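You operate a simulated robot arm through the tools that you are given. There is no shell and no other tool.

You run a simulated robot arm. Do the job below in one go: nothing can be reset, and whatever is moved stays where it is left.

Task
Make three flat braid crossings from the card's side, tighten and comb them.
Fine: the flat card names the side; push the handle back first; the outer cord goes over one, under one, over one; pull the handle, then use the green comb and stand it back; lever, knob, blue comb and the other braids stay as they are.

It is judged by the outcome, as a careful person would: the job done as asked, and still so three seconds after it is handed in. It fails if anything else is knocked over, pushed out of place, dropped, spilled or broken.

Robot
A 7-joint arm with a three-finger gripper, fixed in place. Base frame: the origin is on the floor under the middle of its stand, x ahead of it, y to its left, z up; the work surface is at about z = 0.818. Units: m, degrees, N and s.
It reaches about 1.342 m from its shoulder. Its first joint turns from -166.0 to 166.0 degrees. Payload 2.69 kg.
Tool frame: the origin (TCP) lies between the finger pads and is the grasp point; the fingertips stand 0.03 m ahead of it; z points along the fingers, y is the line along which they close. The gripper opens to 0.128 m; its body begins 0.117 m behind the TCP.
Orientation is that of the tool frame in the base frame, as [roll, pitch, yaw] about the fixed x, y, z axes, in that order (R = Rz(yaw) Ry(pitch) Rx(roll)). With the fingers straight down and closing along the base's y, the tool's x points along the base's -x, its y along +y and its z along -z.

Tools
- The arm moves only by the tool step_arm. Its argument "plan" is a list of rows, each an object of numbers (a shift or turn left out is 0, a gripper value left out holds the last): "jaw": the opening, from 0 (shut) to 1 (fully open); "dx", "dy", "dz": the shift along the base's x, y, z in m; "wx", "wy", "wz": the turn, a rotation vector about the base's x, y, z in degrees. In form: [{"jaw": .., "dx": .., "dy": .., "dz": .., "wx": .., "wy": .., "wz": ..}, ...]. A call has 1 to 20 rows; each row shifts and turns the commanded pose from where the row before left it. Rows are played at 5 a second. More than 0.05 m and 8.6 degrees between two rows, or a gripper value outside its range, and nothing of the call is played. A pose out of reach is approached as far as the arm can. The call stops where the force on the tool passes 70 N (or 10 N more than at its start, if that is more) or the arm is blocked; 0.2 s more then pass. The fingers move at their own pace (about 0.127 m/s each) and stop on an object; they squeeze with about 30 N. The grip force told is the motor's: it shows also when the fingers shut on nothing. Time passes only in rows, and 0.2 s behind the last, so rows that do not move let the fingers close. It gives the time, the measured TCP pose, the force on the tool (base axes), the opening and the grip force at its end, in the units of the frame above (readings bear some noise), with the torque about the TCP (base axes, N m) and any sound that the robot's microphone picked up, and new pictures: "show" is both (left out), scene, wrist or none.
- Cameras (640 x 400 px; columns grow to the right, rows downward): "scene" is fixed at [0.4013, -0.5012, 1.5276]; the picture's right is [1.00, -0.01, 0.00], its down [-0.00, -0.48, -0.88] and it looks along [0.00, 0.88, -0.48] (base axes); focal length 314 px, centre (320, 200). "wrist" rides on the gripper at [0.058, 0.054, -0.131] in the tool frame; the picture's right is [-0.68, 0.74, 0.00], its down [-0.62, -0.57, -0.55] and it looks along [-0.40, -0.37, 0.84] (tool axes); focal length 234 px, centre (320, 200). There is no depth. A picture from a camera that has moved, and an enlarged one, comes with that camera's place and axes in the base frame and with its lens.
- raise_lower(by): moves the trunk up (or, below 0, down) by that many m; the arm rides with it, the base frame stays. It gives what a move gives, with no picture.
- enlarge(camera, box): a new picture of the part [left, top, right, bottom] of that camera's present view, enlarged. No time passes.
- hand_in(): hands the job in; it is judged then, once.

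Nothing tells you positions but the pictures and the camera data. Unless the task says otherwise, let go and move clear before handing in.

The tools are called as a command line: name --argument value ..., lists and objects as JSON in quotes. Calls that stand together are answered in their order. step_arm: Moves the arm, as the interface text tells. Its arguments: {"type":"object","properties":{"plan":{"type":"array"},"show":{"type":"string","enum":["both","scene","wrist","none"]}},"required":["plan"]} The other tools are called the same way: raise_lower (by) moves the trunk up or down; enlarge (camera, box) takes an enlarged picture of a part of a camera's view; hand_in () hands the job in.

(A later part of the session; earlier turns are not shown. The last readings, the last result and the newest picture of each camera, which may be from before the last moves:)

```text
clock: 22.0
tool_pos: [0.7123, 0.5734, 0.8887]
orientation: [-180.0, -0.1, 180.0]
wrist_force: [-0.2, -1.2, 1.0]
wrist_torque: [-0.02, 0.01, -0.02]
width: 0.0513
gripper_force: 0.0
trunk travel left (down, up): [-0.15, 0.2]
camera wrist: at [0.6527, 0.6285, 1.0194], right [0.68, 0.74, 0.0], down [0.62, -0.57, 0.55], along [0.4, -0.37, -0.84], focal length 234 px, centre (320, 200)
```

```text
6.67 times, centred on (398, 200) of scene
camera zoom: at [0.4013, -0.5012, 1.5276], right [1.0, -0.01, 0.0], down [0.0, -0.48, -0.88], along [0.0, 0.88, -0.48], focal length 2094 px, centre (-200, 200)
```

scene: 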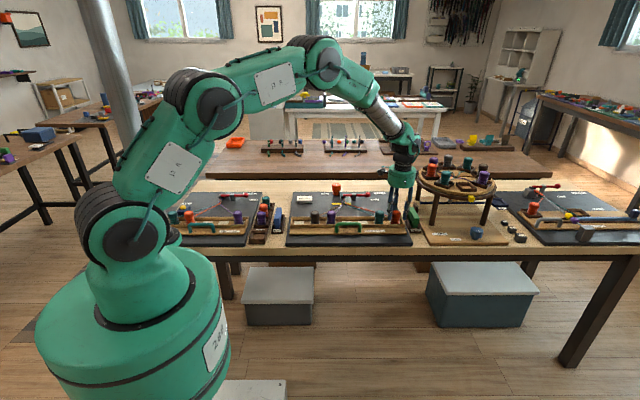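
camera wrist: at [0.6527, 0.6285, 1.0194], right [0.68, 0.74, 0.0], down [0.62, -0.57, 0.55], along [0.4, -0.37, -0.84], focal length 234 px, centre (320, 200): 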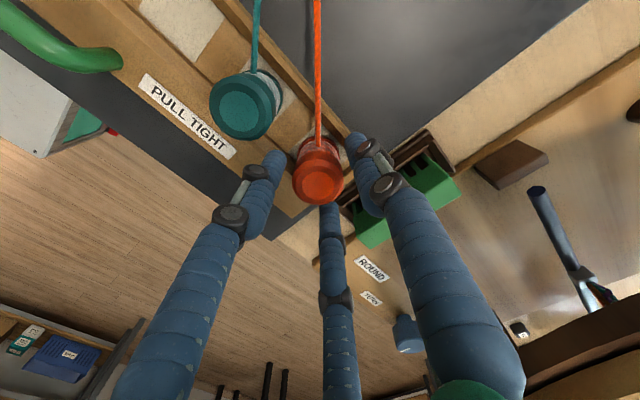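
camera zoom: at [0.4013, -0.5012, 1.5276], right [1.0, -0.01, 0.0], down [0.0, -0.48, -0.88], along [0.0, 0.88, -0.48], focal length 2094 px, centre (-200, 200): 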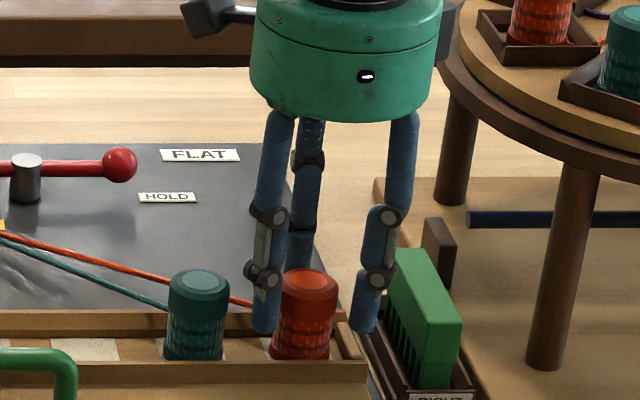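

The cap is centred between the three fingers. I close and check the grip.

step_arm --plan '[{"jaw": 0}, {}, {}, {}]' --show "none"

enlarge --camera "wrist" --box '[200, 80, 440, 230]'

```text
clock: 23.0
tool_pos: [0.7116, 0.5743, 0.8882]
orientation: [179.9, -0.1, 180.0]
wrist_force: [-0.2, 0.4, 0.6]
wrist_torque: [-0.01, 0.01, 0.01]
width: 0.0349
gripper_force: 29.8
trunk travel left (down, up): [-0.15, 0.2]
```

```text
2.67 times, centred on (320, 155) of wrist
camera zoom: at [0.6525, 0.6284, 1.0196], right [0.68, 0.74, 0.0], down [0.62, -0.57, 0.55], along [0.4, -0.37, -0.84], focal length 624 px, centre (320, 320)
```

zoom: 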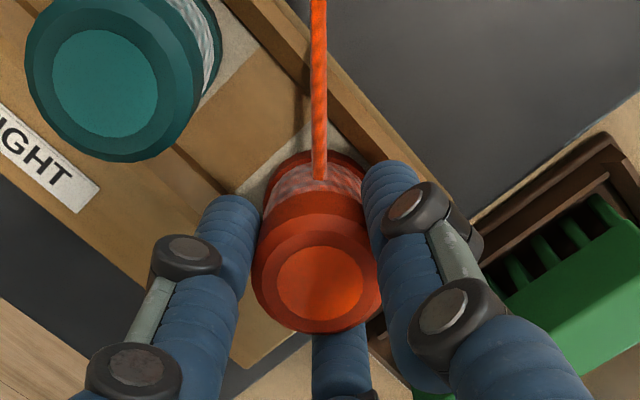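

Grip is firm at 0.035 m. I lift red straight up by 0.09 m and check.

step_arm --plan '[{"jaw": 0, "dz": 0.01}, {"dz": 0.02}, {"dz": 0.03}, {"dz": 0.03}, {}]'

enlarge --camera "scene" --box '[290, 160, 434, 250]'

```text
clock: 24.2
tool_pos: [0.7095, 0.5748, 0.9792]
orientation: [180.0, 0.0, -180.0]
wrist_force: [-0.3, -0.3, -0.5]
wrist_torque: [0.01, -0.04, 0.01]
width: 0.0348
gripper_force: 30.3
trunk travel left (down, up): [-0.15, 0.2]
camera wrist: at [0.6511, 0.6292, 1.11], right [0.68, 0.74, 0.0], down [0.62, -0.57, 0.55], along [0.4, -0.37, -0.84], focal length 234 px, centre (320, 200)
```

scene: 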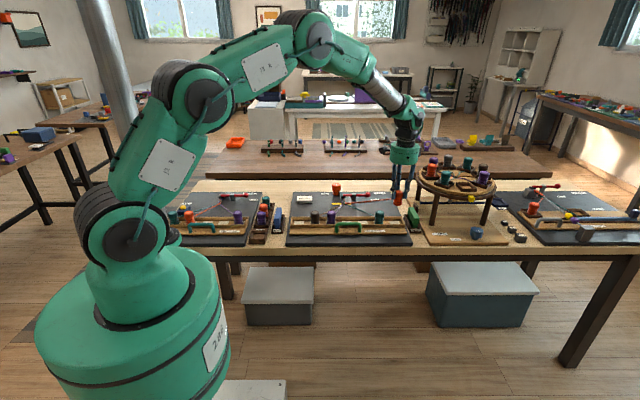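
wrist: 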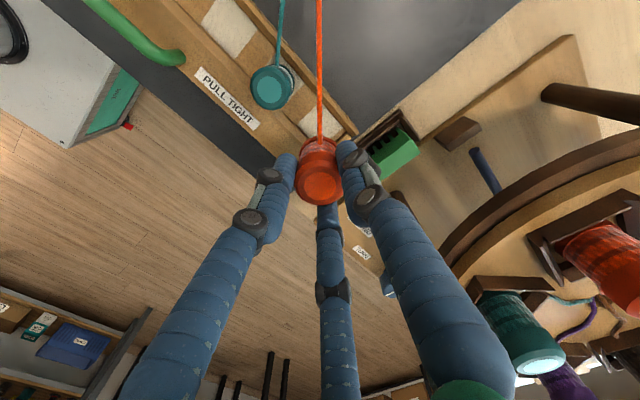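

```text
4.44 times, centred on (362, 205) of scene
camera zoom: at [0.4013, -0.5012, 1.5276], right [1.0, -0.01, 0.0], down [0.0, -0.48, -0.88], along [0.0, 0.88, -0.48], focal length 1396 px, centre (133, 178)
```

zoom: 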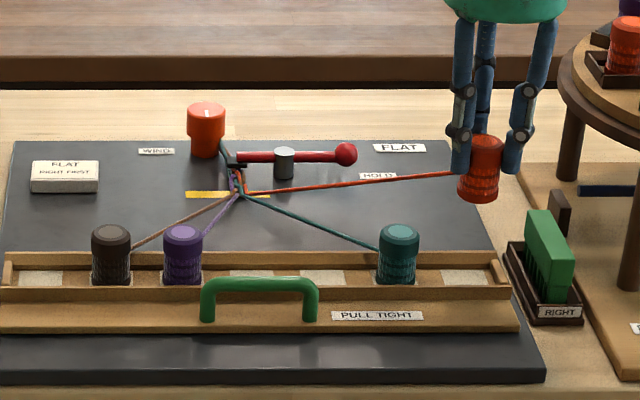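

Red is up and its cord follows freely. I carry it left over teal to above slot 4.

step_arm --plan '[{"jaw": 0, "dx": -0.025}, {"dx": -0.034}, {"dx": -0.034}, {"dx": -0.034}, {"dx": -0.034}, {"dx": -0.034}, {}]'

enlarge --camera "scene" --box '[290, 160, 434, 250]'

enlarge --camera "wrist" --box '[240, 0, 560, 200]'

```text
clock: 25.8
tool_pos: [0.5147, 0.5742, 0.979]
orientation: [-180.0, 0.1, -179.9]
wrist_force: [-0.6, 0.4, -1.5]
wrist_torque: [-0.02, -0.06, 0.0]
width: 0.0347
gripper_force: 30.1
trunk travel left (down, up): [-0.15, 0.2]
camera wrist: at [0.4557, 0.6287, 1.1085], right [0.68, 0.74, 0.0], down [0.62, -0.57, 0.55], along [0.4, -0.37, -0.84], focal length 234 px, centre (320, 200)
```

scene: 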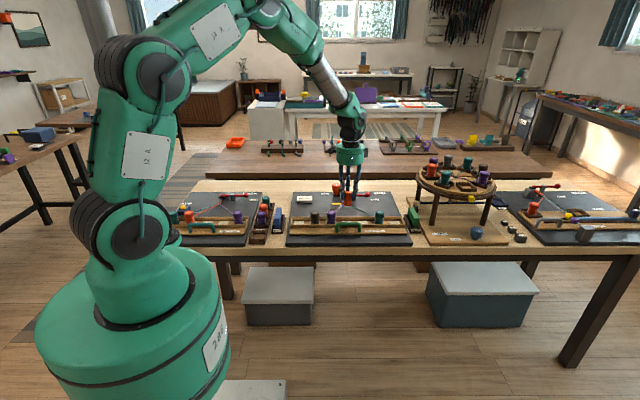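
wrist: 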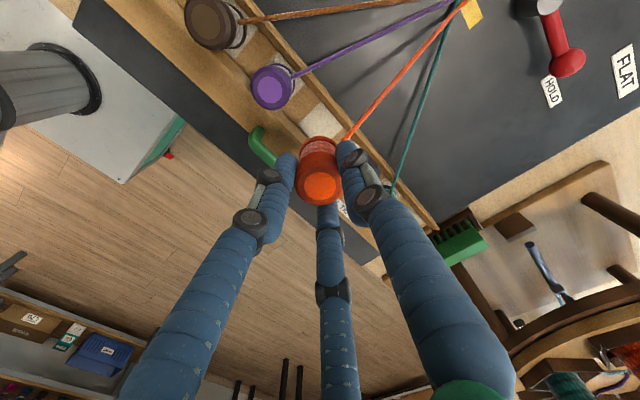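

```text
4.44 times, centred on (362, 205) of scene
camera zoom: at [0.4013, -0.5012, 1.5276], right [1.0, -0.01, 0.0], down [0.0, -0.48, -0.88], along [0.0, 0.88, -0.48], focal length 1396 px, centre (133, 178)
```

zoom: 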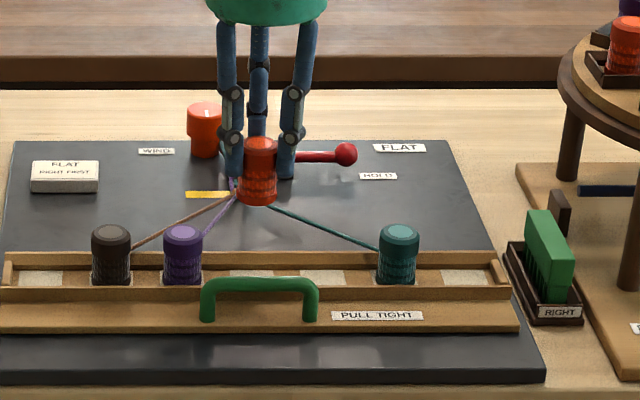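

```text
2.00 times, centred on (400, 100) of wrist
camera zoom: at [0.4557, 0.6287, 1.1085], right [0.68, 0.74, 0.0], down [0.62, -0.57, 0.55], along [0.4, -0.37, -0.84], focal length 468 px, centre (160, 400)
```

zoom: 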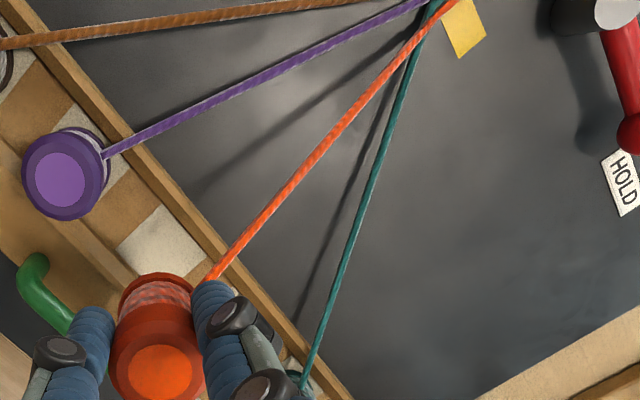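

Red hangs over slot 4 with its cord over teal's. I lower it into the slot.

step_arm --plan '[{"jaw": 0, "dx": -0.0015, "dz": -0.03}, {"dz": -0.03}, {"dz": -0.015}, {"dz": -0.008}, {"dz": -0.004}, {}]'

enlarge --camera "scene" --box '[300, 190, 396, 250]'

enlarge --camera "wrist" --box '[200, 60, 440, 210]'

```text
clock: 27.2
tool_pos: [0.5147, 0.5752, 0.8913]
orientation: [-179.9, 0.1, 180.0]
wrist_force: [-0.4, -0.3, -1.7]
wrist_torque: [0.02, -0.01, 0.0]
width: 0.0345
gripper_force: 29.8
trunk travel left (down, up): [-0.15, 0.2]
camera wrist: at [0.4553, 0.6284, 1.0225], right [0.68, 0.74, 0.0], down [0.62, -0.57, 0.55], along [0.4, -0.37, -0.84], focal length 234 px, centre (320, 200)
```

scene: 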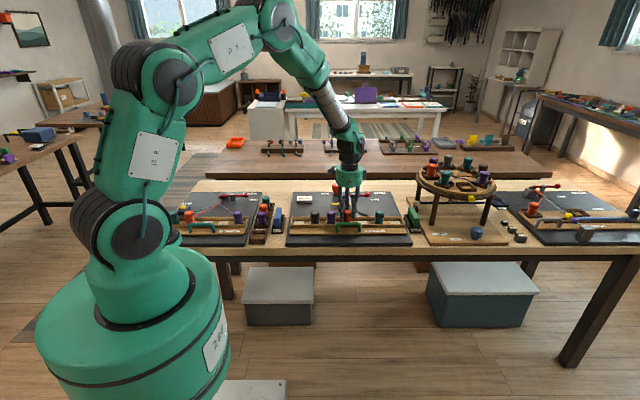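
wrist: 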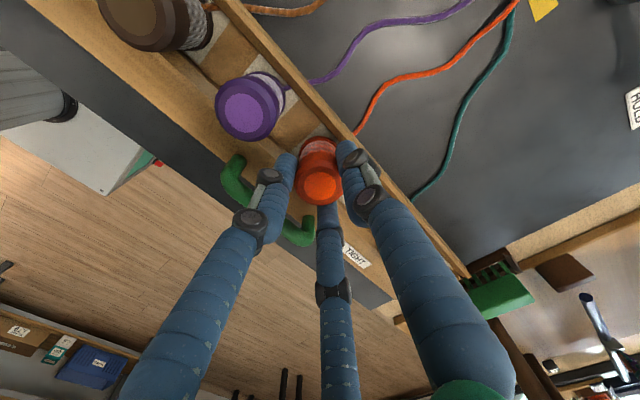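

```text
6.67 times, centred on (348, 220) of scene
camera zoom: at [0.4013, -0.5012, 1.5276], right [1.0, -0.01, 0.0], down [0.0, -0.48, -0.88], along [0.0, 0.88, -0.48], focal length 2094 px, centre (133, 67)
```

zoom: 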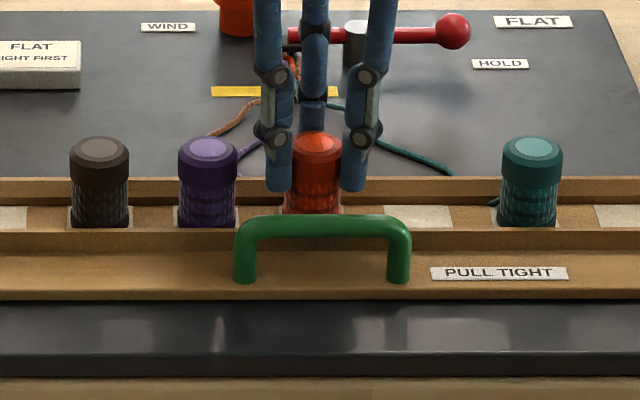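

```text
2.67 times, centred on (320, 135) of wrist
camera zoom: at [0.4553, 0.6284, 1.0225], right [0.68, 0.74, 0.0], down [0.62, -0.57, 0.55], along [0.4, -0.37, -0.84], focal length 624 px, centre (320, 373)
```

zoom: 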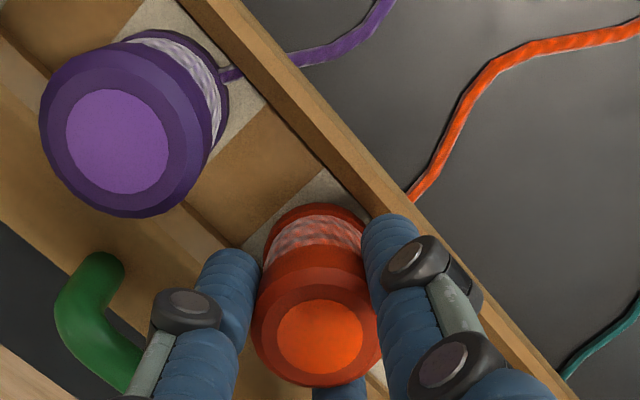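

Red is just above slot 4's pad, well aligned. I settle it and release.

step_arm --plan '[{"jaw": 0, "dz": -0.002}, {"dz": -0.001}, {}]' --show "none"

step_arm --plan '[{"jaw": 0.4}, {}, {}, {"dz": 0.02}, {"dz": 0.03}, {"dz": 0.03}, {}]'

enlarge --camera "scene" --box '[290, 180, 418, 260]'

enlarge --camera "wrist" --box '[200, 0, 520, 200]'

```text
clock: 28.0
tool_pos: [0.5143, 0.574, 0.8875]
orientation: [-180.0, 0.0, -180.0]
wrist_force: [-0.6, 1.1, 1.0]
wrist_torque: [0.02, -0.01, -0.02]
width: 0.0344
gripper_force: 30.0
trunk travel left (down, up): [-0.15, 0.2]
```

```text
clock: 29.6
tool_pos: [0.5132, 0.5718, 0.9683]
orientation: [180.0, 0.0, 179.9]
wrist_force: [0.2, -1.0, -0.4]
wrist_torque: [0.02, -0.06, 0.0]
width: 0.0512
gripper_force: 0.2
trunk travel left (down, up): [-0.15, 0.2]
camera wrist: at [0.4537, 0.6274, 1.0988], right [0.68, 0.74, 0.0], down [0.62, -0.57, 0.55], along [0.4, -0.37, -0.84], focal length 234 px, centre (320, 200)
```

scene: 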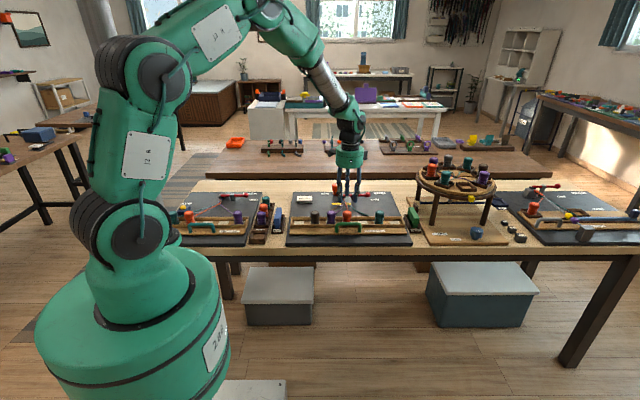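
wrist: 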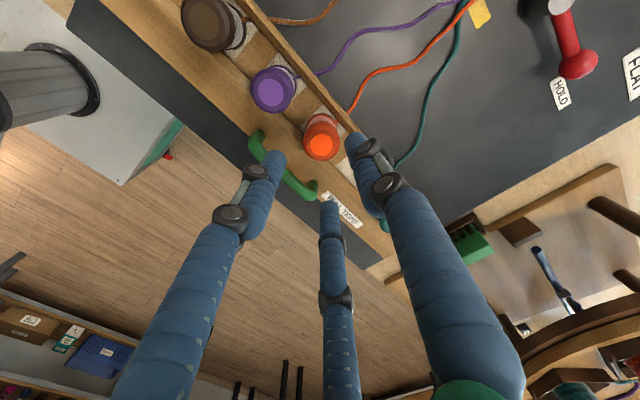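

```text
5.00 times, centred on (354, 220) of scene
camera zoom: at [0.4013, -0.5012, 1.5276], right [1.0, -0.01, 0.0], down [0.0, -0.48, -0.88], along [0.0, 0.88, -0.48], focal length 1571 px, centre (150, 100)
```

zoom: 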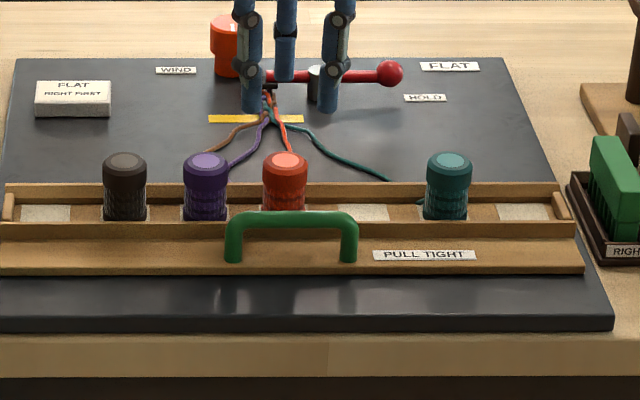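

```text
2.00 times, centred on (360, 100) of wrist
camera zoom: at [0.4537, 0.6274, 1.0988], right [0.68, 0.74, 0.0], down [0.62, -0.57, 0.55], along [0.4, -0.37, -0.84], focal length 468 px, centre (240, 400)
```

zoom: 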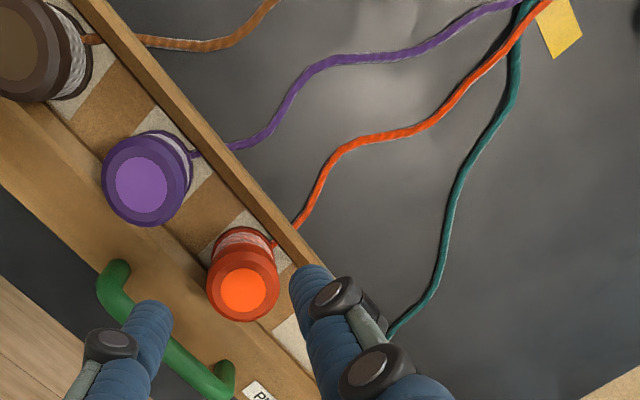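

Red stands in slot 4 (over teal). Next purple: I move above slot 3 and check before lowering.

step_arm --plan '[{"jaw": 0.4, "dx": -0.0325}, {"dx": -0.0325}, {"dz": -0.03}, {"dz": -0.02}, {}]' --show "wrist"

enlarge --camera "wrist" --box '[200, 80, 440, 230]'

enlarge --camera "scene" --box '[290, 180, 418, 260]'

```text
clock: 30.8
tool_pos: [0.4486, 0.5755, 0.9184]
orientation: [179.9, 0.0, 179.9]
wrist_force: [-0.1, 0.1, -0.1]
wrist_torque: [-0.01, 0.06, 0.0]
width: 0.0512
gripper_force: 0.1
trunk travel left (down, up): [-0.15, 0.2]
camera wrist: at [0.39, 0.6293, 1.0495], right [0.68, 0.74, 0.0], down [0.62, -0.57, 0.55], along [0.4, -0.37, -0.84], focal length 234 px, centre (320, 200)
```

wrist: 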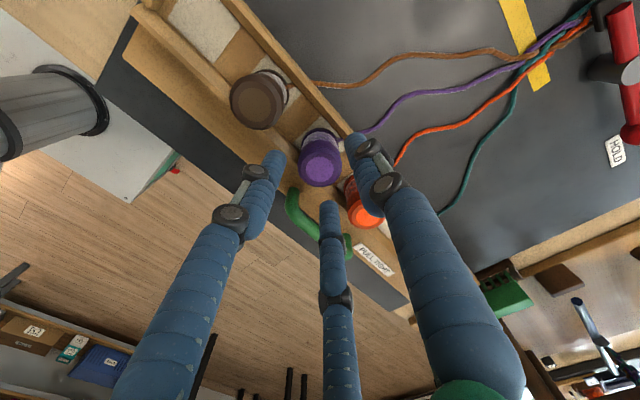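

```text
2.67 times, centred on (320, 155) of wrist
camera zoom: at [0.39, 0.6293, 1.0495], right [0.68, 0.74, 0.0], down [0.62, -0.57, 0.55], along [0.4, -0.37, -0.84], focal length 624 px, centre (320, 320)
```

zoom: 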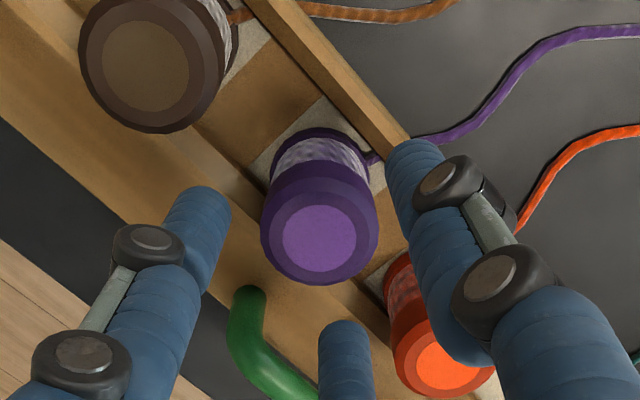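

```text
5.00 times, centred on (354, 220) of scene
camera zoom: at [0.4013, -0.5012, 1.5276], right [1.0, -0.01, 0.0], down [0.0, -0.48, -0.88], along [0.0, 0.88, -0.48], focal length 1571 px, centre (150, 100)
```

zoom: 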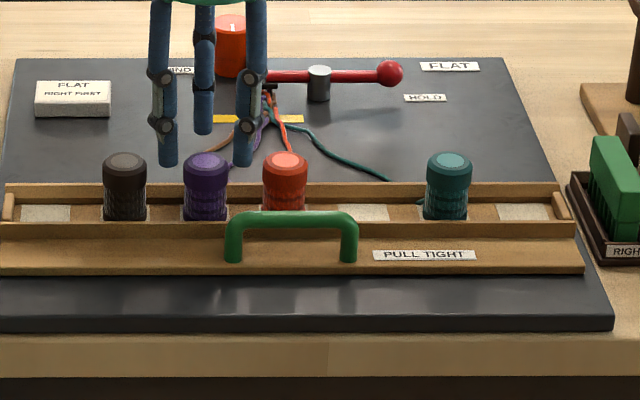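

Purple is centred between the fingers. I lower the last 3 cm and close.

step_arm --plan '[{"jaw": 0.4, "dz": -0.015}, {"dz": -0.01}, {"dz": -0.005}, {"jaw": 0}, {}, {}, {}]' --show "wrist"

enlarge --camera "scene" --box '[290, 180, 418, 260]'

```text
clock: 32.4
tool_pos: [0.4479, 0.5735, 0.8877]
orientation: [180.0, 0.0, 180.0]
wrist_force: [0.6, -0.3, 0.3]
wrist_torque: [-0.03, -0.01, 0.03]
width: 0.0348
gripper_force: 30.3
trunk travel left (down, up): [-0.15, 0.2]
camera wrist: at [0.3898, 0.6284, 1.0194], right [0.68, 0.74, 0.0], down [0.62, -0.57, 0.55], along [0.4, -0.37, -0.84], focal length 234 px, centre (320, 200)
```

wrist: 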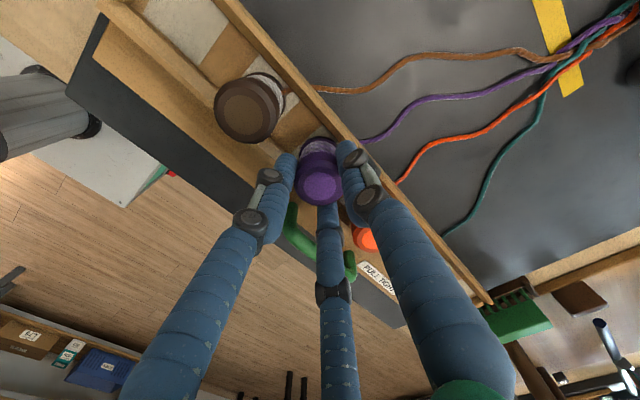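

```text
5.00 times, centred on (354, 220) of scene
camera zoom: at [0.4013, -0.5012, 1.5276], right [1.0, -0.01, 0.0], down [0.0, -0.48, -0.88], along [0.0, 0.88, -0.48], focal length 1571 px, centre (150, 100)
```

zoom: 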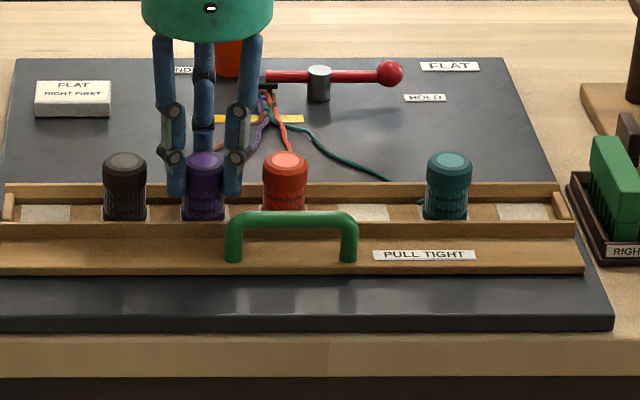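

Purple is gripped. I lift it, carry it right over red, to above slot 5 (0.130 m right).

step_arm --plan '[{"jaw": 0, "dz": 0.01}, {"dz": 0.02}, {"dz": 0.03}, {"dz": 0.03}, {"dx": 0.025}, {"dx": 0.035}, {"dx": 0.035}, {"dx": 0.035}, {}]'

enlarge --camera "scene" --box '[290, 170, 418, 250]'

enlarge --camera "wrist" --box '[200, 0, 520, 200]'

```text
clock: 34.4
tool_pos: [0.5769, 0.5723, 0.979]
orientation: [180.0, 0.1, 180.0]
wrist_force: [0.7, 0.0, -0.6]
wrist_torque: [0.02, 0.07, 0.0]
width: 0.0349
gripper_force: 30.2
trunk travel left (down, up): [-0.15, 0.2]
camera wrist: at [0.5183, 0.6273, 1.11], right [0.68, 0.74, 0.0], down [0.62, -0.57, 0.55], along [0.4, -0.37, -0.84], focal length 234 px, centre (320, 200)
```

scene: 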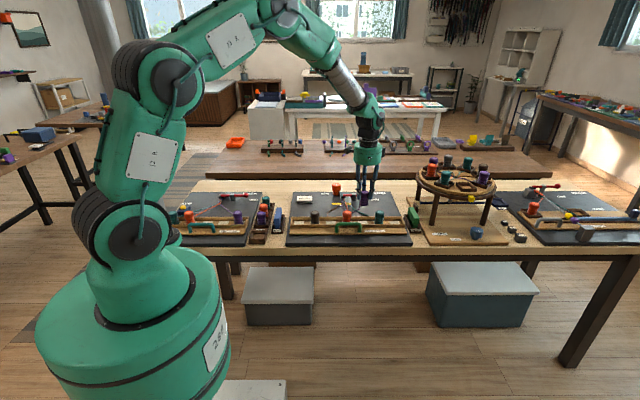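
wrist: 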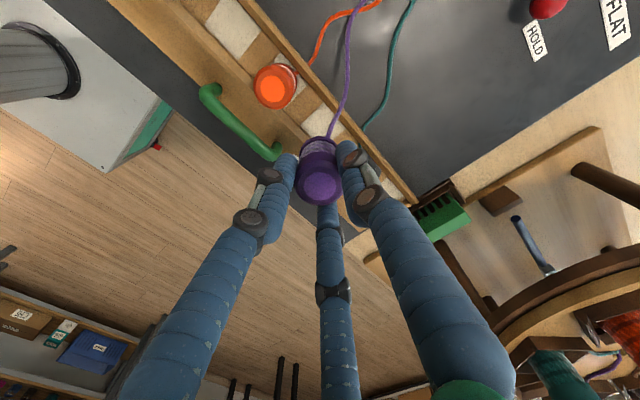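

```text
5.00 times, centred on (354, 210) of scene
camera zoom: at [0.4013, -0.5012, 1.5276], right [1.0, -0.01, 0.0], down [0.0, -0.48, -0.88], along [0.0, 0.88, -0.48], focal length 1571 px, centre (150, 150)
```

zoom: 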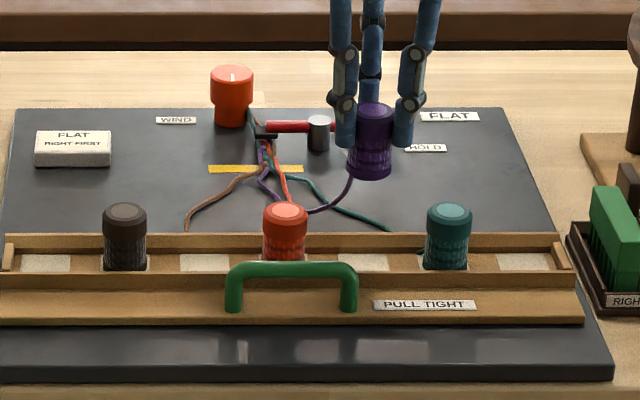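

```text
2.00 times, centred on (360, 100) of wrist
camera zoom: at [0.5183, 0.6273, 1.11], right [0.68, 0.74, 0.0], down [0.62, -0.57, 0.55], along [0.4, -0.37, -0.84], focal length 468 px, centre (240, 400)
```

zoom: 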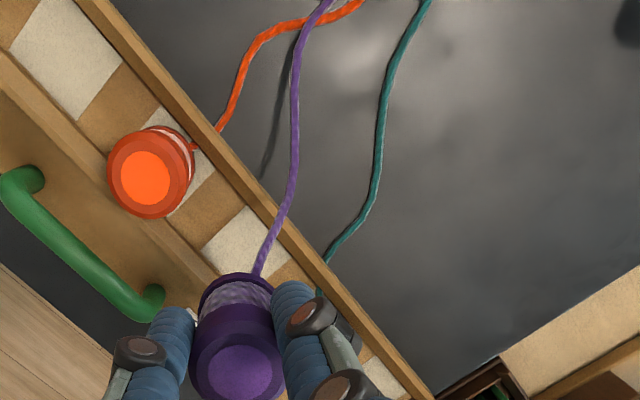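

Purple hangs over slot 5 with its cord crossing over red's. I lower and release it.

step_arm --plan '[{"jaw": 0, "dz": -0.03}, {"dz": -0.03}, {"dz": -0.015}, {"dz": -0.008}, {"dz": -0.004}, {"dz": -0.003}, {}]' --show "none"

enlarge --camera "scene" --box '[290, 180, 418, 260]'

enlarge --camera "wrist" --box '[200, 60, 440, 210]'

```text
clock: 36.0
tool_pos: [0.5787, 0.5742, 0.8886]
orientation: [180.0, 0.0, -180.0]
wrist_force: [0.7, -0.1, -0.8]
wrist_torque: [-0.03, -0.02, -0.03]
width: 0.0346
gripper_force: 30.2
trunk travel left (down, up): [-0.15, 0.2]
```

```text
5.00 times, centred on (354, 220) of scene
camera zoom: at [0.4013, -0.5012, 1.5276], right [1.0, -0.01, 0.0], down [0.0, -0.48, -0.88], along [0.0, 0.88, -0.48], focal length 1571 px, centre (150, 100)
```

zoom: 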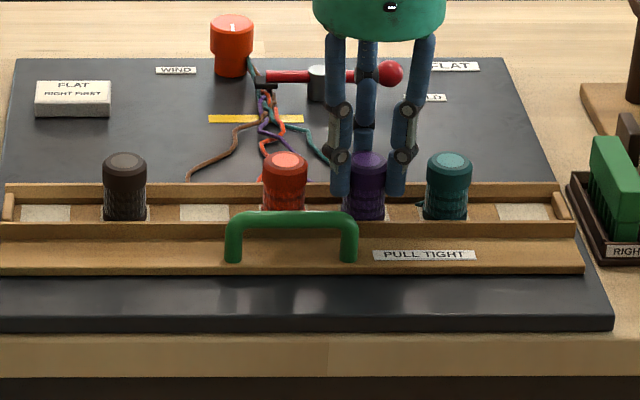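

```text
2.67 times, centred on (320, 135) of wrist
camera zoom: at [0.5197, 0.6284, 1.0198], right [0.68, 0.74, 0.0], down [0.62, -0.57, 0.55], along [0.4, -0.37, -0.84], focal length 624 px, centre (320, 373)
```

zoom: 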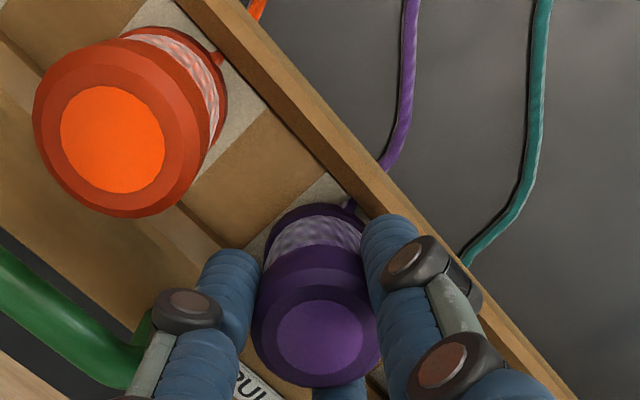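

Purple sits in slot 5. I release, rise, and look at the crossings.

step_arm --plan '[{"jaw": 0.4}, {}, {}, {"dz": 0.02}, {"dz": 0.03}, {"dz": 0.03}, {}]'

enlarge --camera "scene" --box '[290, 180, 418, 260]'

enlarge --camera "wrist" --box '[200, 0, 520, 200]'

enlarge --camera "scene" --box '[325, 185, 365, 210]'

```text
clock: 37.6
tool_pos: [0.5796, 0.5725, 0.9684]
orientation: [-179.9, 0.1, 180.0]
wrist_force: [-0.1, -0.7, 0.5]
wrist_torque: [0.02, -0.02, 0.0]
width: 0.0515
gripper_force: 0.0
trunk travel left (down, up): [-0.15, 0.2]
camera wrist: at [0.5207, 0.6278, 1.0995], right [0.68, 0.74, 0.0], down [0.62, -0.57, 0.55], along [0.4, -0.37, -0.84], focal length 234 px, centre (320, 200)
```

scene: 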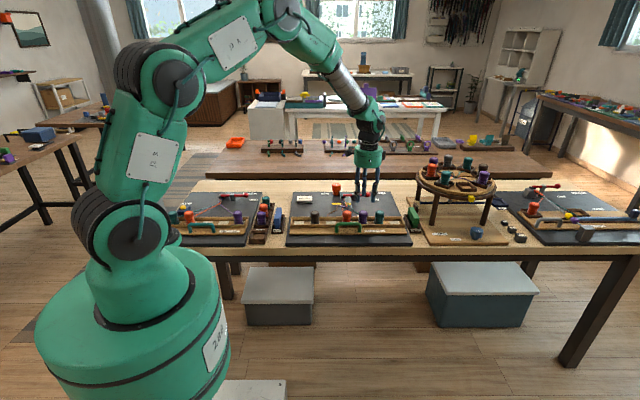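
wrist: 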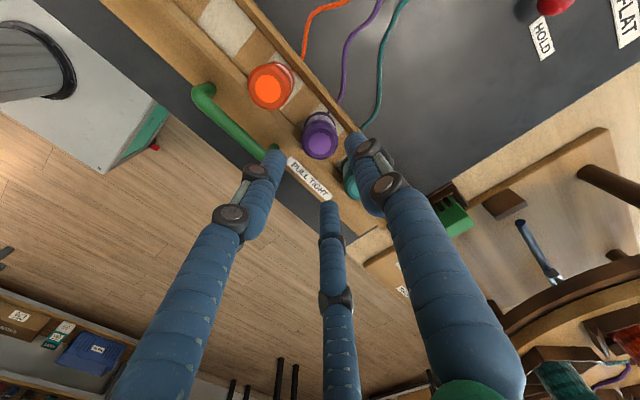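

```text
5.00 times, centred on (354, 220) of scene
camera zoom: at [0.4013, -0.5012, 1.5276], right [1.0, -0.01, 0.0], down [0.0, -0.48, -0.88], along [0.0, 0.88, -0.48], focal length 1571 px, centre (150, 100)
```

zoom: 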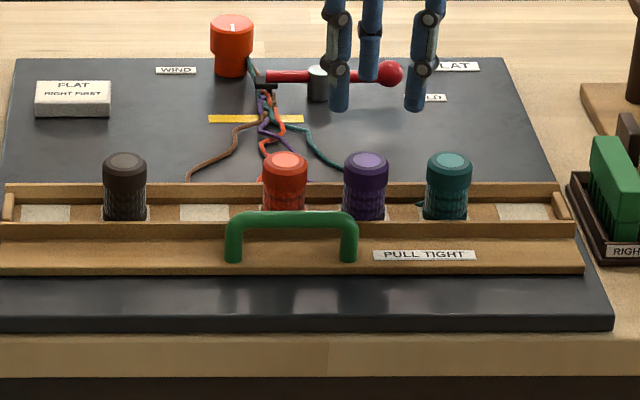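

```text
2.00 times, centred on (360, 100) of wrist
camera zoom: at [0.5207, 0.6278, 1.0995], right [0.68, 0.74, 0.0], down [0.62, -0.57, 0.55], along [0.4, -0.37, -0.84], focal length 468 px, centre (240, 400)
```

zoom: 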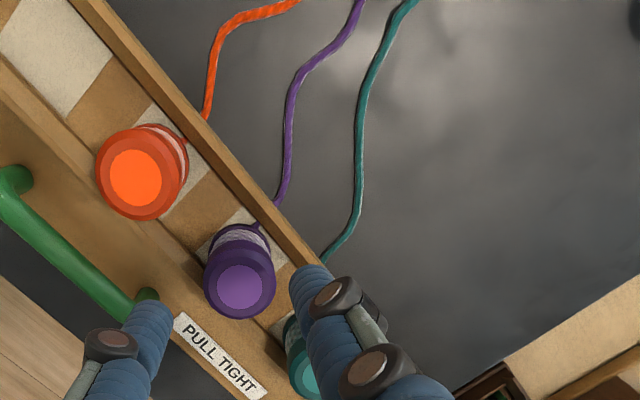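

```text
16.00 times, centred on (345, 198) of scene
camera zoom: at [0.4013, -0.5012, 1.5276], right [1.0, -0.01, 0.0], down [0.0, -0.48, -0.88], along [0.0, 0.88, -0.48], focal length 5026 px, centre (-80, 240)
```

zoom: 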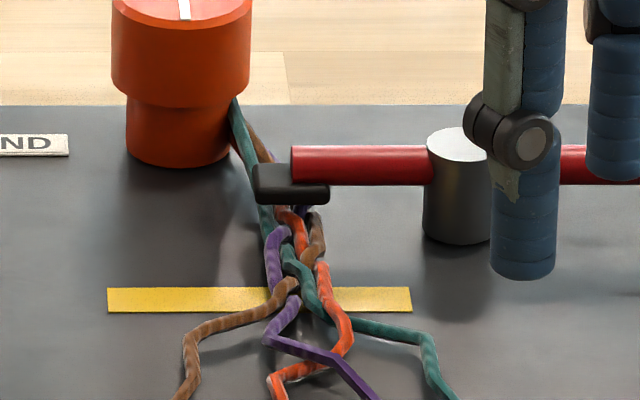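

Red crosses over teal and under purple as wanted. Now I return to red in slot 4 for the last crossing.

step_arm --plan '[{"jaw": 0.4, "dx": -0.0325}, {"dx": -0.0325}, {"dz": -0.03}, {"dz": -0.02}, {}]' --show "none"

enlarge --camera "wrist" --box '[200, 80, 440, 230]'

```text
clock: 38.8
tool_pos: [0.5154, 0.5723, 0.9182]
orientation: [-180.0, 0.1, -180.0]
wrist_force: [0.9, 0.1, -0.1]
wrist_torque: [0.02, 0.04, -0.03]
width: 0.0514
gripper_force: 0.0
trunk travel left (down, up): [-0.15, 0.2]
```

```text
2.67 times, centred on (320, 155) of wrist
camera zoom: at [0.4567, 0.6271, 1.0498], right [0.68, 0.74, 0.0], down [0.62, -0.57, 0.55], along [0.4, -0.37, -0.84], focal length 624 px, centre (320, 320)
```

zoom: 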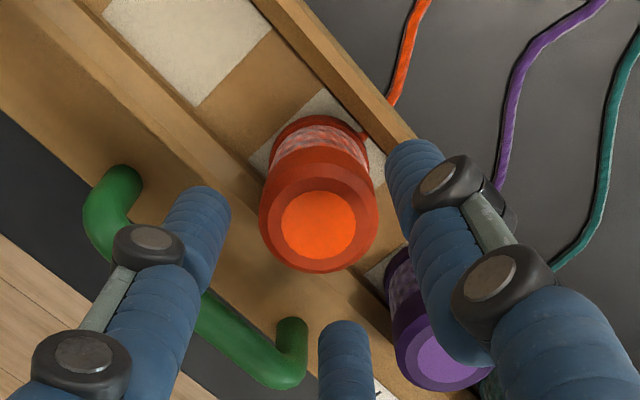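

Red is centred. I lower, grip and lift it.

step_arm --plan '[{"jaw": 0.4, "dz": -0.015}, {"dz": -0.01}, {"dz": -0.005}, {"jaw": 0}, {}, {}, {}]' --show "none"

step_arm --plan '[{"jaw": 0, "dz": 0.01}, {"dz": 0.02}, {"dz": 0.03}, {"dz": 0.03}, {}]' --show "scene"

enlarge --camera "scene" --box '[290, 170, 418, 250]'

```text
clock: 40.4
tool_pos: [0.514, 0.5735, 0.8889]
orientation: [179.9, -0.1, 180.0]
wrist_force: [-0.5, -0.1, -0.3]
wrist_torque: [0.0, 0.01, 0.0]
width: 0.0347
gripper_force: 30.2
trunk travel left (down, up): [-0.15, 0.2]
```

```text
clock: 41.6
tool_pos: [0.5138, 0.5744, 0.9785]
orientation: [-179.9, 0.1, -180.0]
wrist_force: [-1.1, -0.2, -0.9]
wrist_torque: [0.03, -0.04, 0.05]
width: 0.0346
gripper_force: 30.3
trunk travel left (down, up): [-0.15, 0.2]
```

scene: 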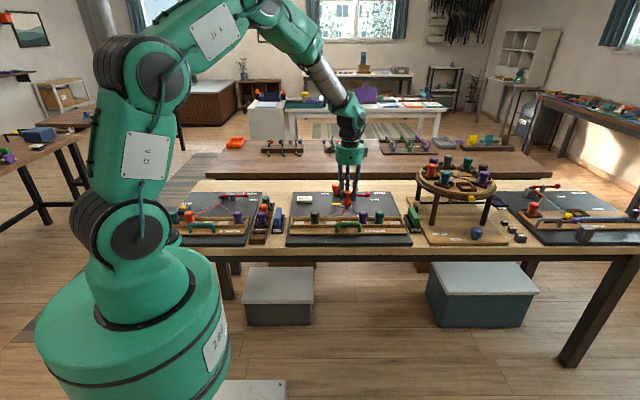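

```text
5.00 times, centred on (354, 210) of scene
camera zoom: at [0.4013, -0.5012, 1.5276], right [1.0, -0.01, 0.0], down [0.0, -0.48, -0.88], along [0.0, 0.88, -0.48], focal length 1571 px, centre (150, 150)
```

zoom: 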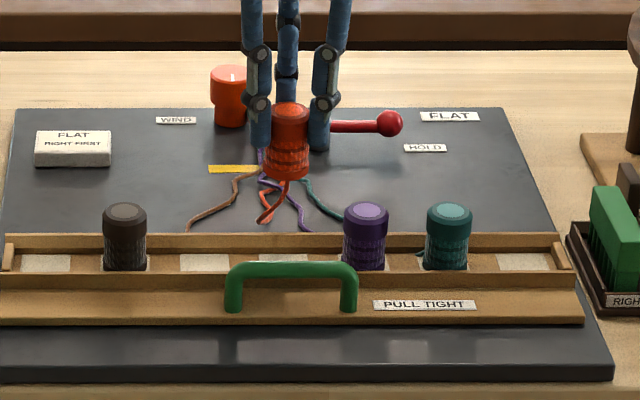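

Red is lifted. I carry it left over brown to above slot 1 (0.195 m left).

step_arm --plan '[{"jaw": 0, "dx": -0.025}, {"dx": -0.034}, {"dx": -0.034}, {"dx": -0.034}, {"dx": -0.034}, {"dx": -0.034}, {}]'

enlarge --camera "scene" --box '[270, 170, 398, 250]'

enlarge --camera "wrist" --box '[200, 40, 520, 240]'

```text
clock: 43.2
tool_pos: [0.319, 0.5725, 0.9761]
orientation: [-180.0, 0.0, 179.9]
wrist_force: [0.6, 0.7, -0.4]
wrist_torque: [0.0, -0.02, 0.02]
width: 0.0345
gripper_force: 30.0
trunk travel left (down, up): [-0.15, 0.2]
camera wrist: at [0.2591, 0.6267, 1.1072], right [0.68, 0.74, 0.0], down [0.62, -0.57, 0.55], along [0.4, -0.37, -0.84], focal length 234 px, centre (320, 200)
```

scene: 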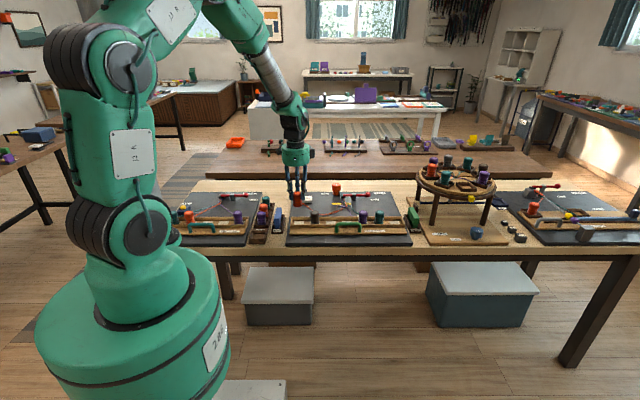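
wrist: 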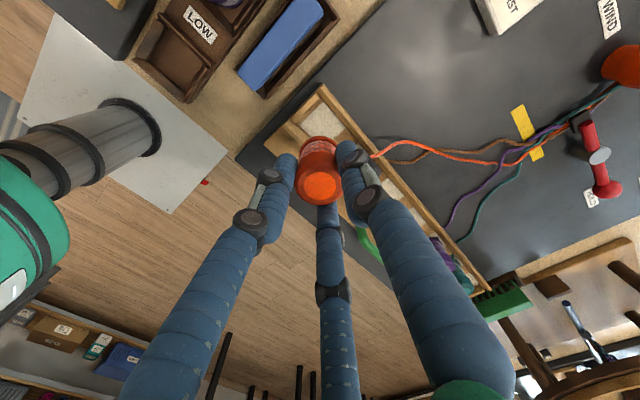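

```text
5.00 times, centred on (334, 210) of scene
camera zoom: at [0.4013, -0.5012, 1.5276], right [1.0, -0.01, 0.0], down [0.0, -0.48, -0.88], along [0.0, 0.88, -0.48], focal length 1571 px, centre (250, 150)
```

zoom: 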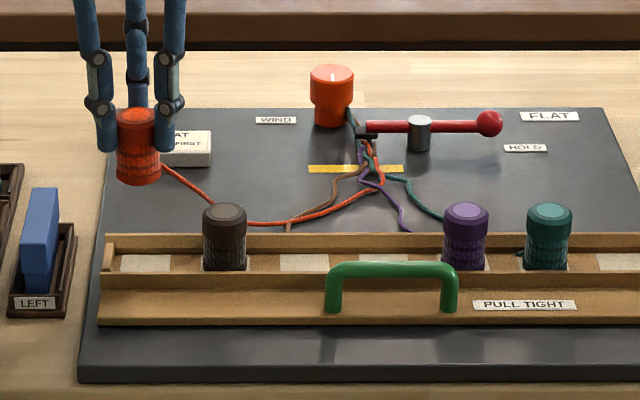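

```text
2.00 times, centred on (360, 140) of wrist
camera zoom: at [0.2591, 0.6267, 1.1072], right [0.68, 0.74, 0.0], down [0.62, -0.57, 0.55], along [0.4, -0.37, -0.84], focal length 468 px, centre (240, 320)
```

zoom: 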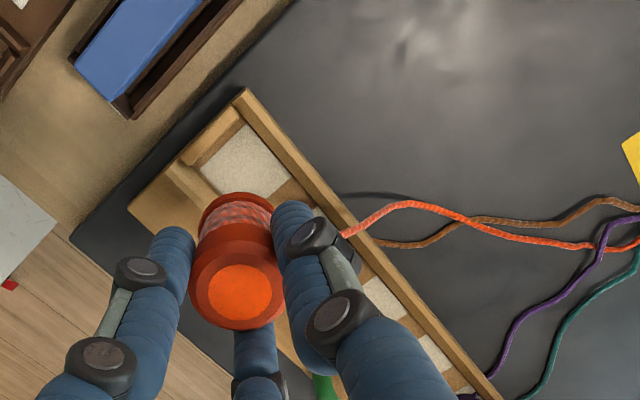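

Red's cord now passes over brown's. I lower it into slot 1 and release.

step_arm --plan '[{"jaw": 0, "dz": -0.03}, {"dz": -0.03}, {"dz": -0.015}, {"dz": -0.008}, {"dz": -0.004}, {"dz": -0.003}, {}]' --show "none"

enlarge --camera "scene" --box '[270, 180, 398, 260]'

enlarge --camera "wrist" --box '[200, 60, 440, 210]'

```text
clock: 44.8
tool_pos: [0.3186, 0.575, 0.8887]
orientation: [-180.0, 0.0, -179.8]
wrist_force: [-1.9, -2.5, 6.8]
wrist_torque: [-0.22, 0.03, 0.0]
width: 0.0346
gripper_force: 29.5
trunk travel left (down, up): [-0.15, 0.2]
```

```text
5.00 times, centred on (334, 220) of scene
camera zoom: at [0.4013, -0.5012, 1.5276], right [1.0, -0.01, 0.0], down [0.0, -0.48, -0.88], along [0.0, 0.88, -0.48], focal length 1571 px, centre (250, 100)
```

zoom: 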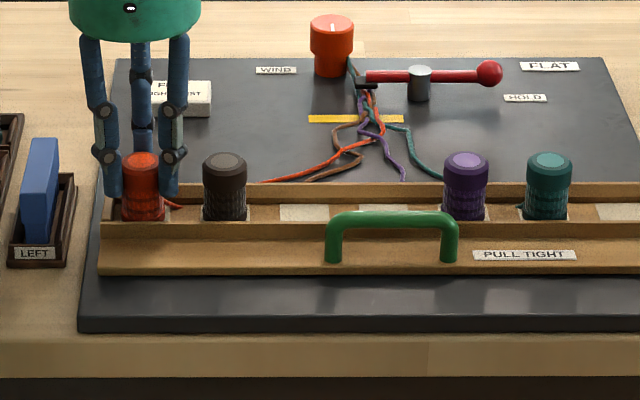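

```text
2.67 times, centred on (320, 135) of wrist
camera zoom: at [0.2598, 0.6288, 1.0197], right [0.68, 0.74, 0.0], down [0.62, -0.57, 0.55], along [0.4, -0.37, -0.84], focal length 624 px, centre (320, 373)
```

zoom: 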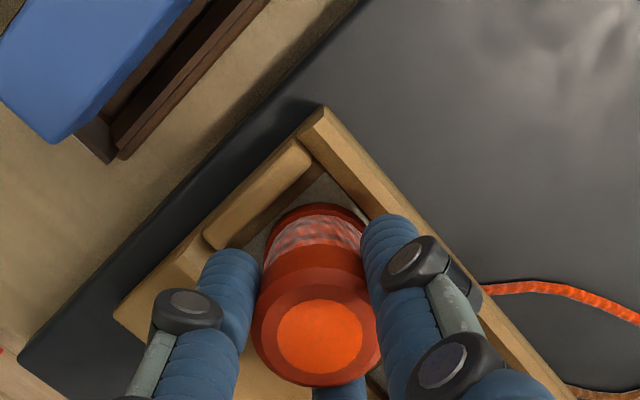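

Red is seated in slot 1. I release and rise.

step_arm --plan '[{"jaw": 0.4}, {}, {}, {"dz": 0.02}, {"dz": 0.03}, {"dz": 0.03}, {}]'

enlarge --camera "scene" --box '[270, 180, 398, 260]'

enlarge --camera "scene" --box '[318, 185, 374, 220]'

enlarge --camera "wrist" --box '[200, 40, 600, 290]'

```text
clock: 46.4
tool_pos: [0.3189, 0.5757, 0.9694]
orientation: [180.0, 0.1, -179.9]
wrist_force: [0.9, -0.7, 0.2]
wrist_torque: [0.05, 0.0, -0.02]
width: 0.0512
gripper_force: 0.1
trunk travel left (down, up): [-0.15, 0.2]
camera wrist: at [0.2596, 0.6292, 1.0994], right [0.68, 0.74, 0.0], down [0.62, -0.57, 0.55], along [0.4, -0.37, -0.84], focal length 234 px, centre (320, 200)
```

scene: 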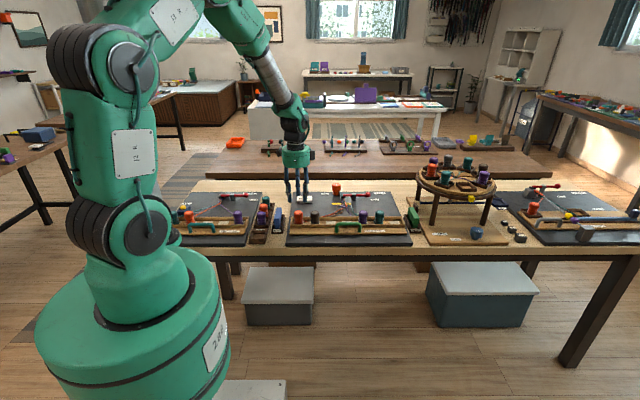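
wrist: 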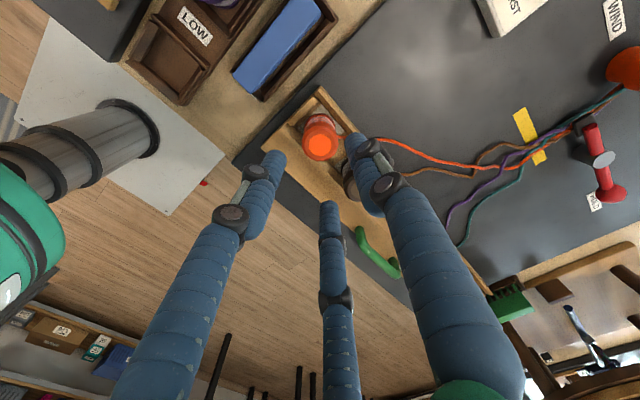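

```text
5.00 times, centred on (334, 220) of scene
camera zoom: at [0.4013, -0.5012, 1.5276], right [1.0, -0.01, 0.0], down [0.0, -0.48, -0.88], along [0.0, 0.88, -0.48], focal length 1571 px, centre (250, 100)
```

zoom: 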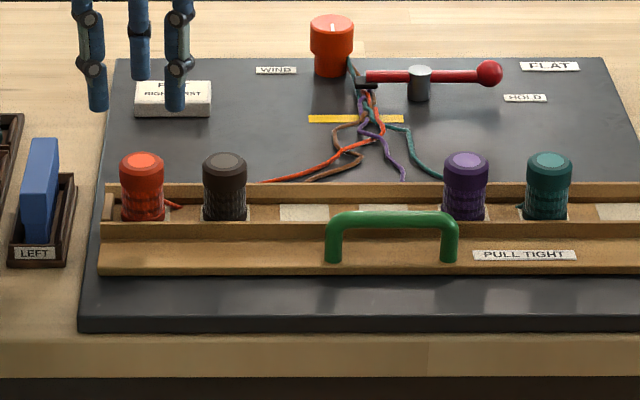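

```text
11.43 times, centred on (346, 202) of scene
camera zoom: at [0.4013, -0.5012, 1.5276], right [1.0, -0.01, 0.0], down [0.0, -0.48, -0.88], along [0.0, 0.88, -0.48], focal length 3590 px, centre (23, 171)
```

zoom: 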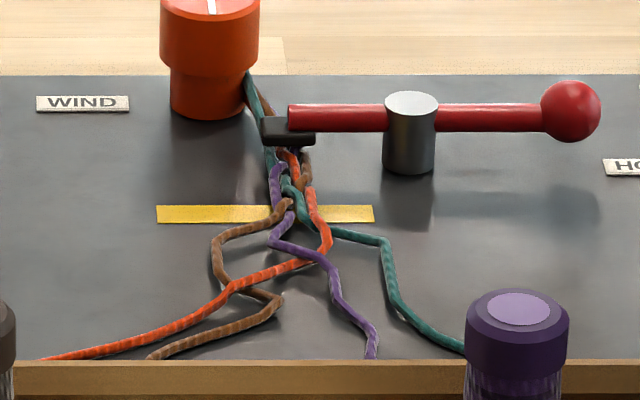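

```text
1.60 times, centred on (400, 165) of wrist
camera zoom: at [0.2596, 0.6292, 1.0994], right [0.68, 0.74, 0.0], down [0.62, -0.57, 0.55], along [0.4, -0.37, -0.84], focal length 375 px, centre (192, 256)
```

zoom: 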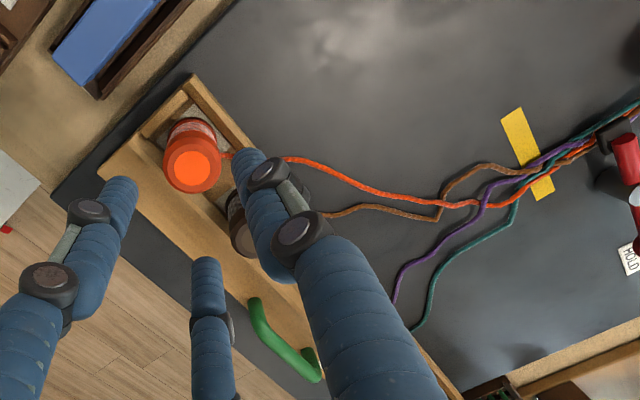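

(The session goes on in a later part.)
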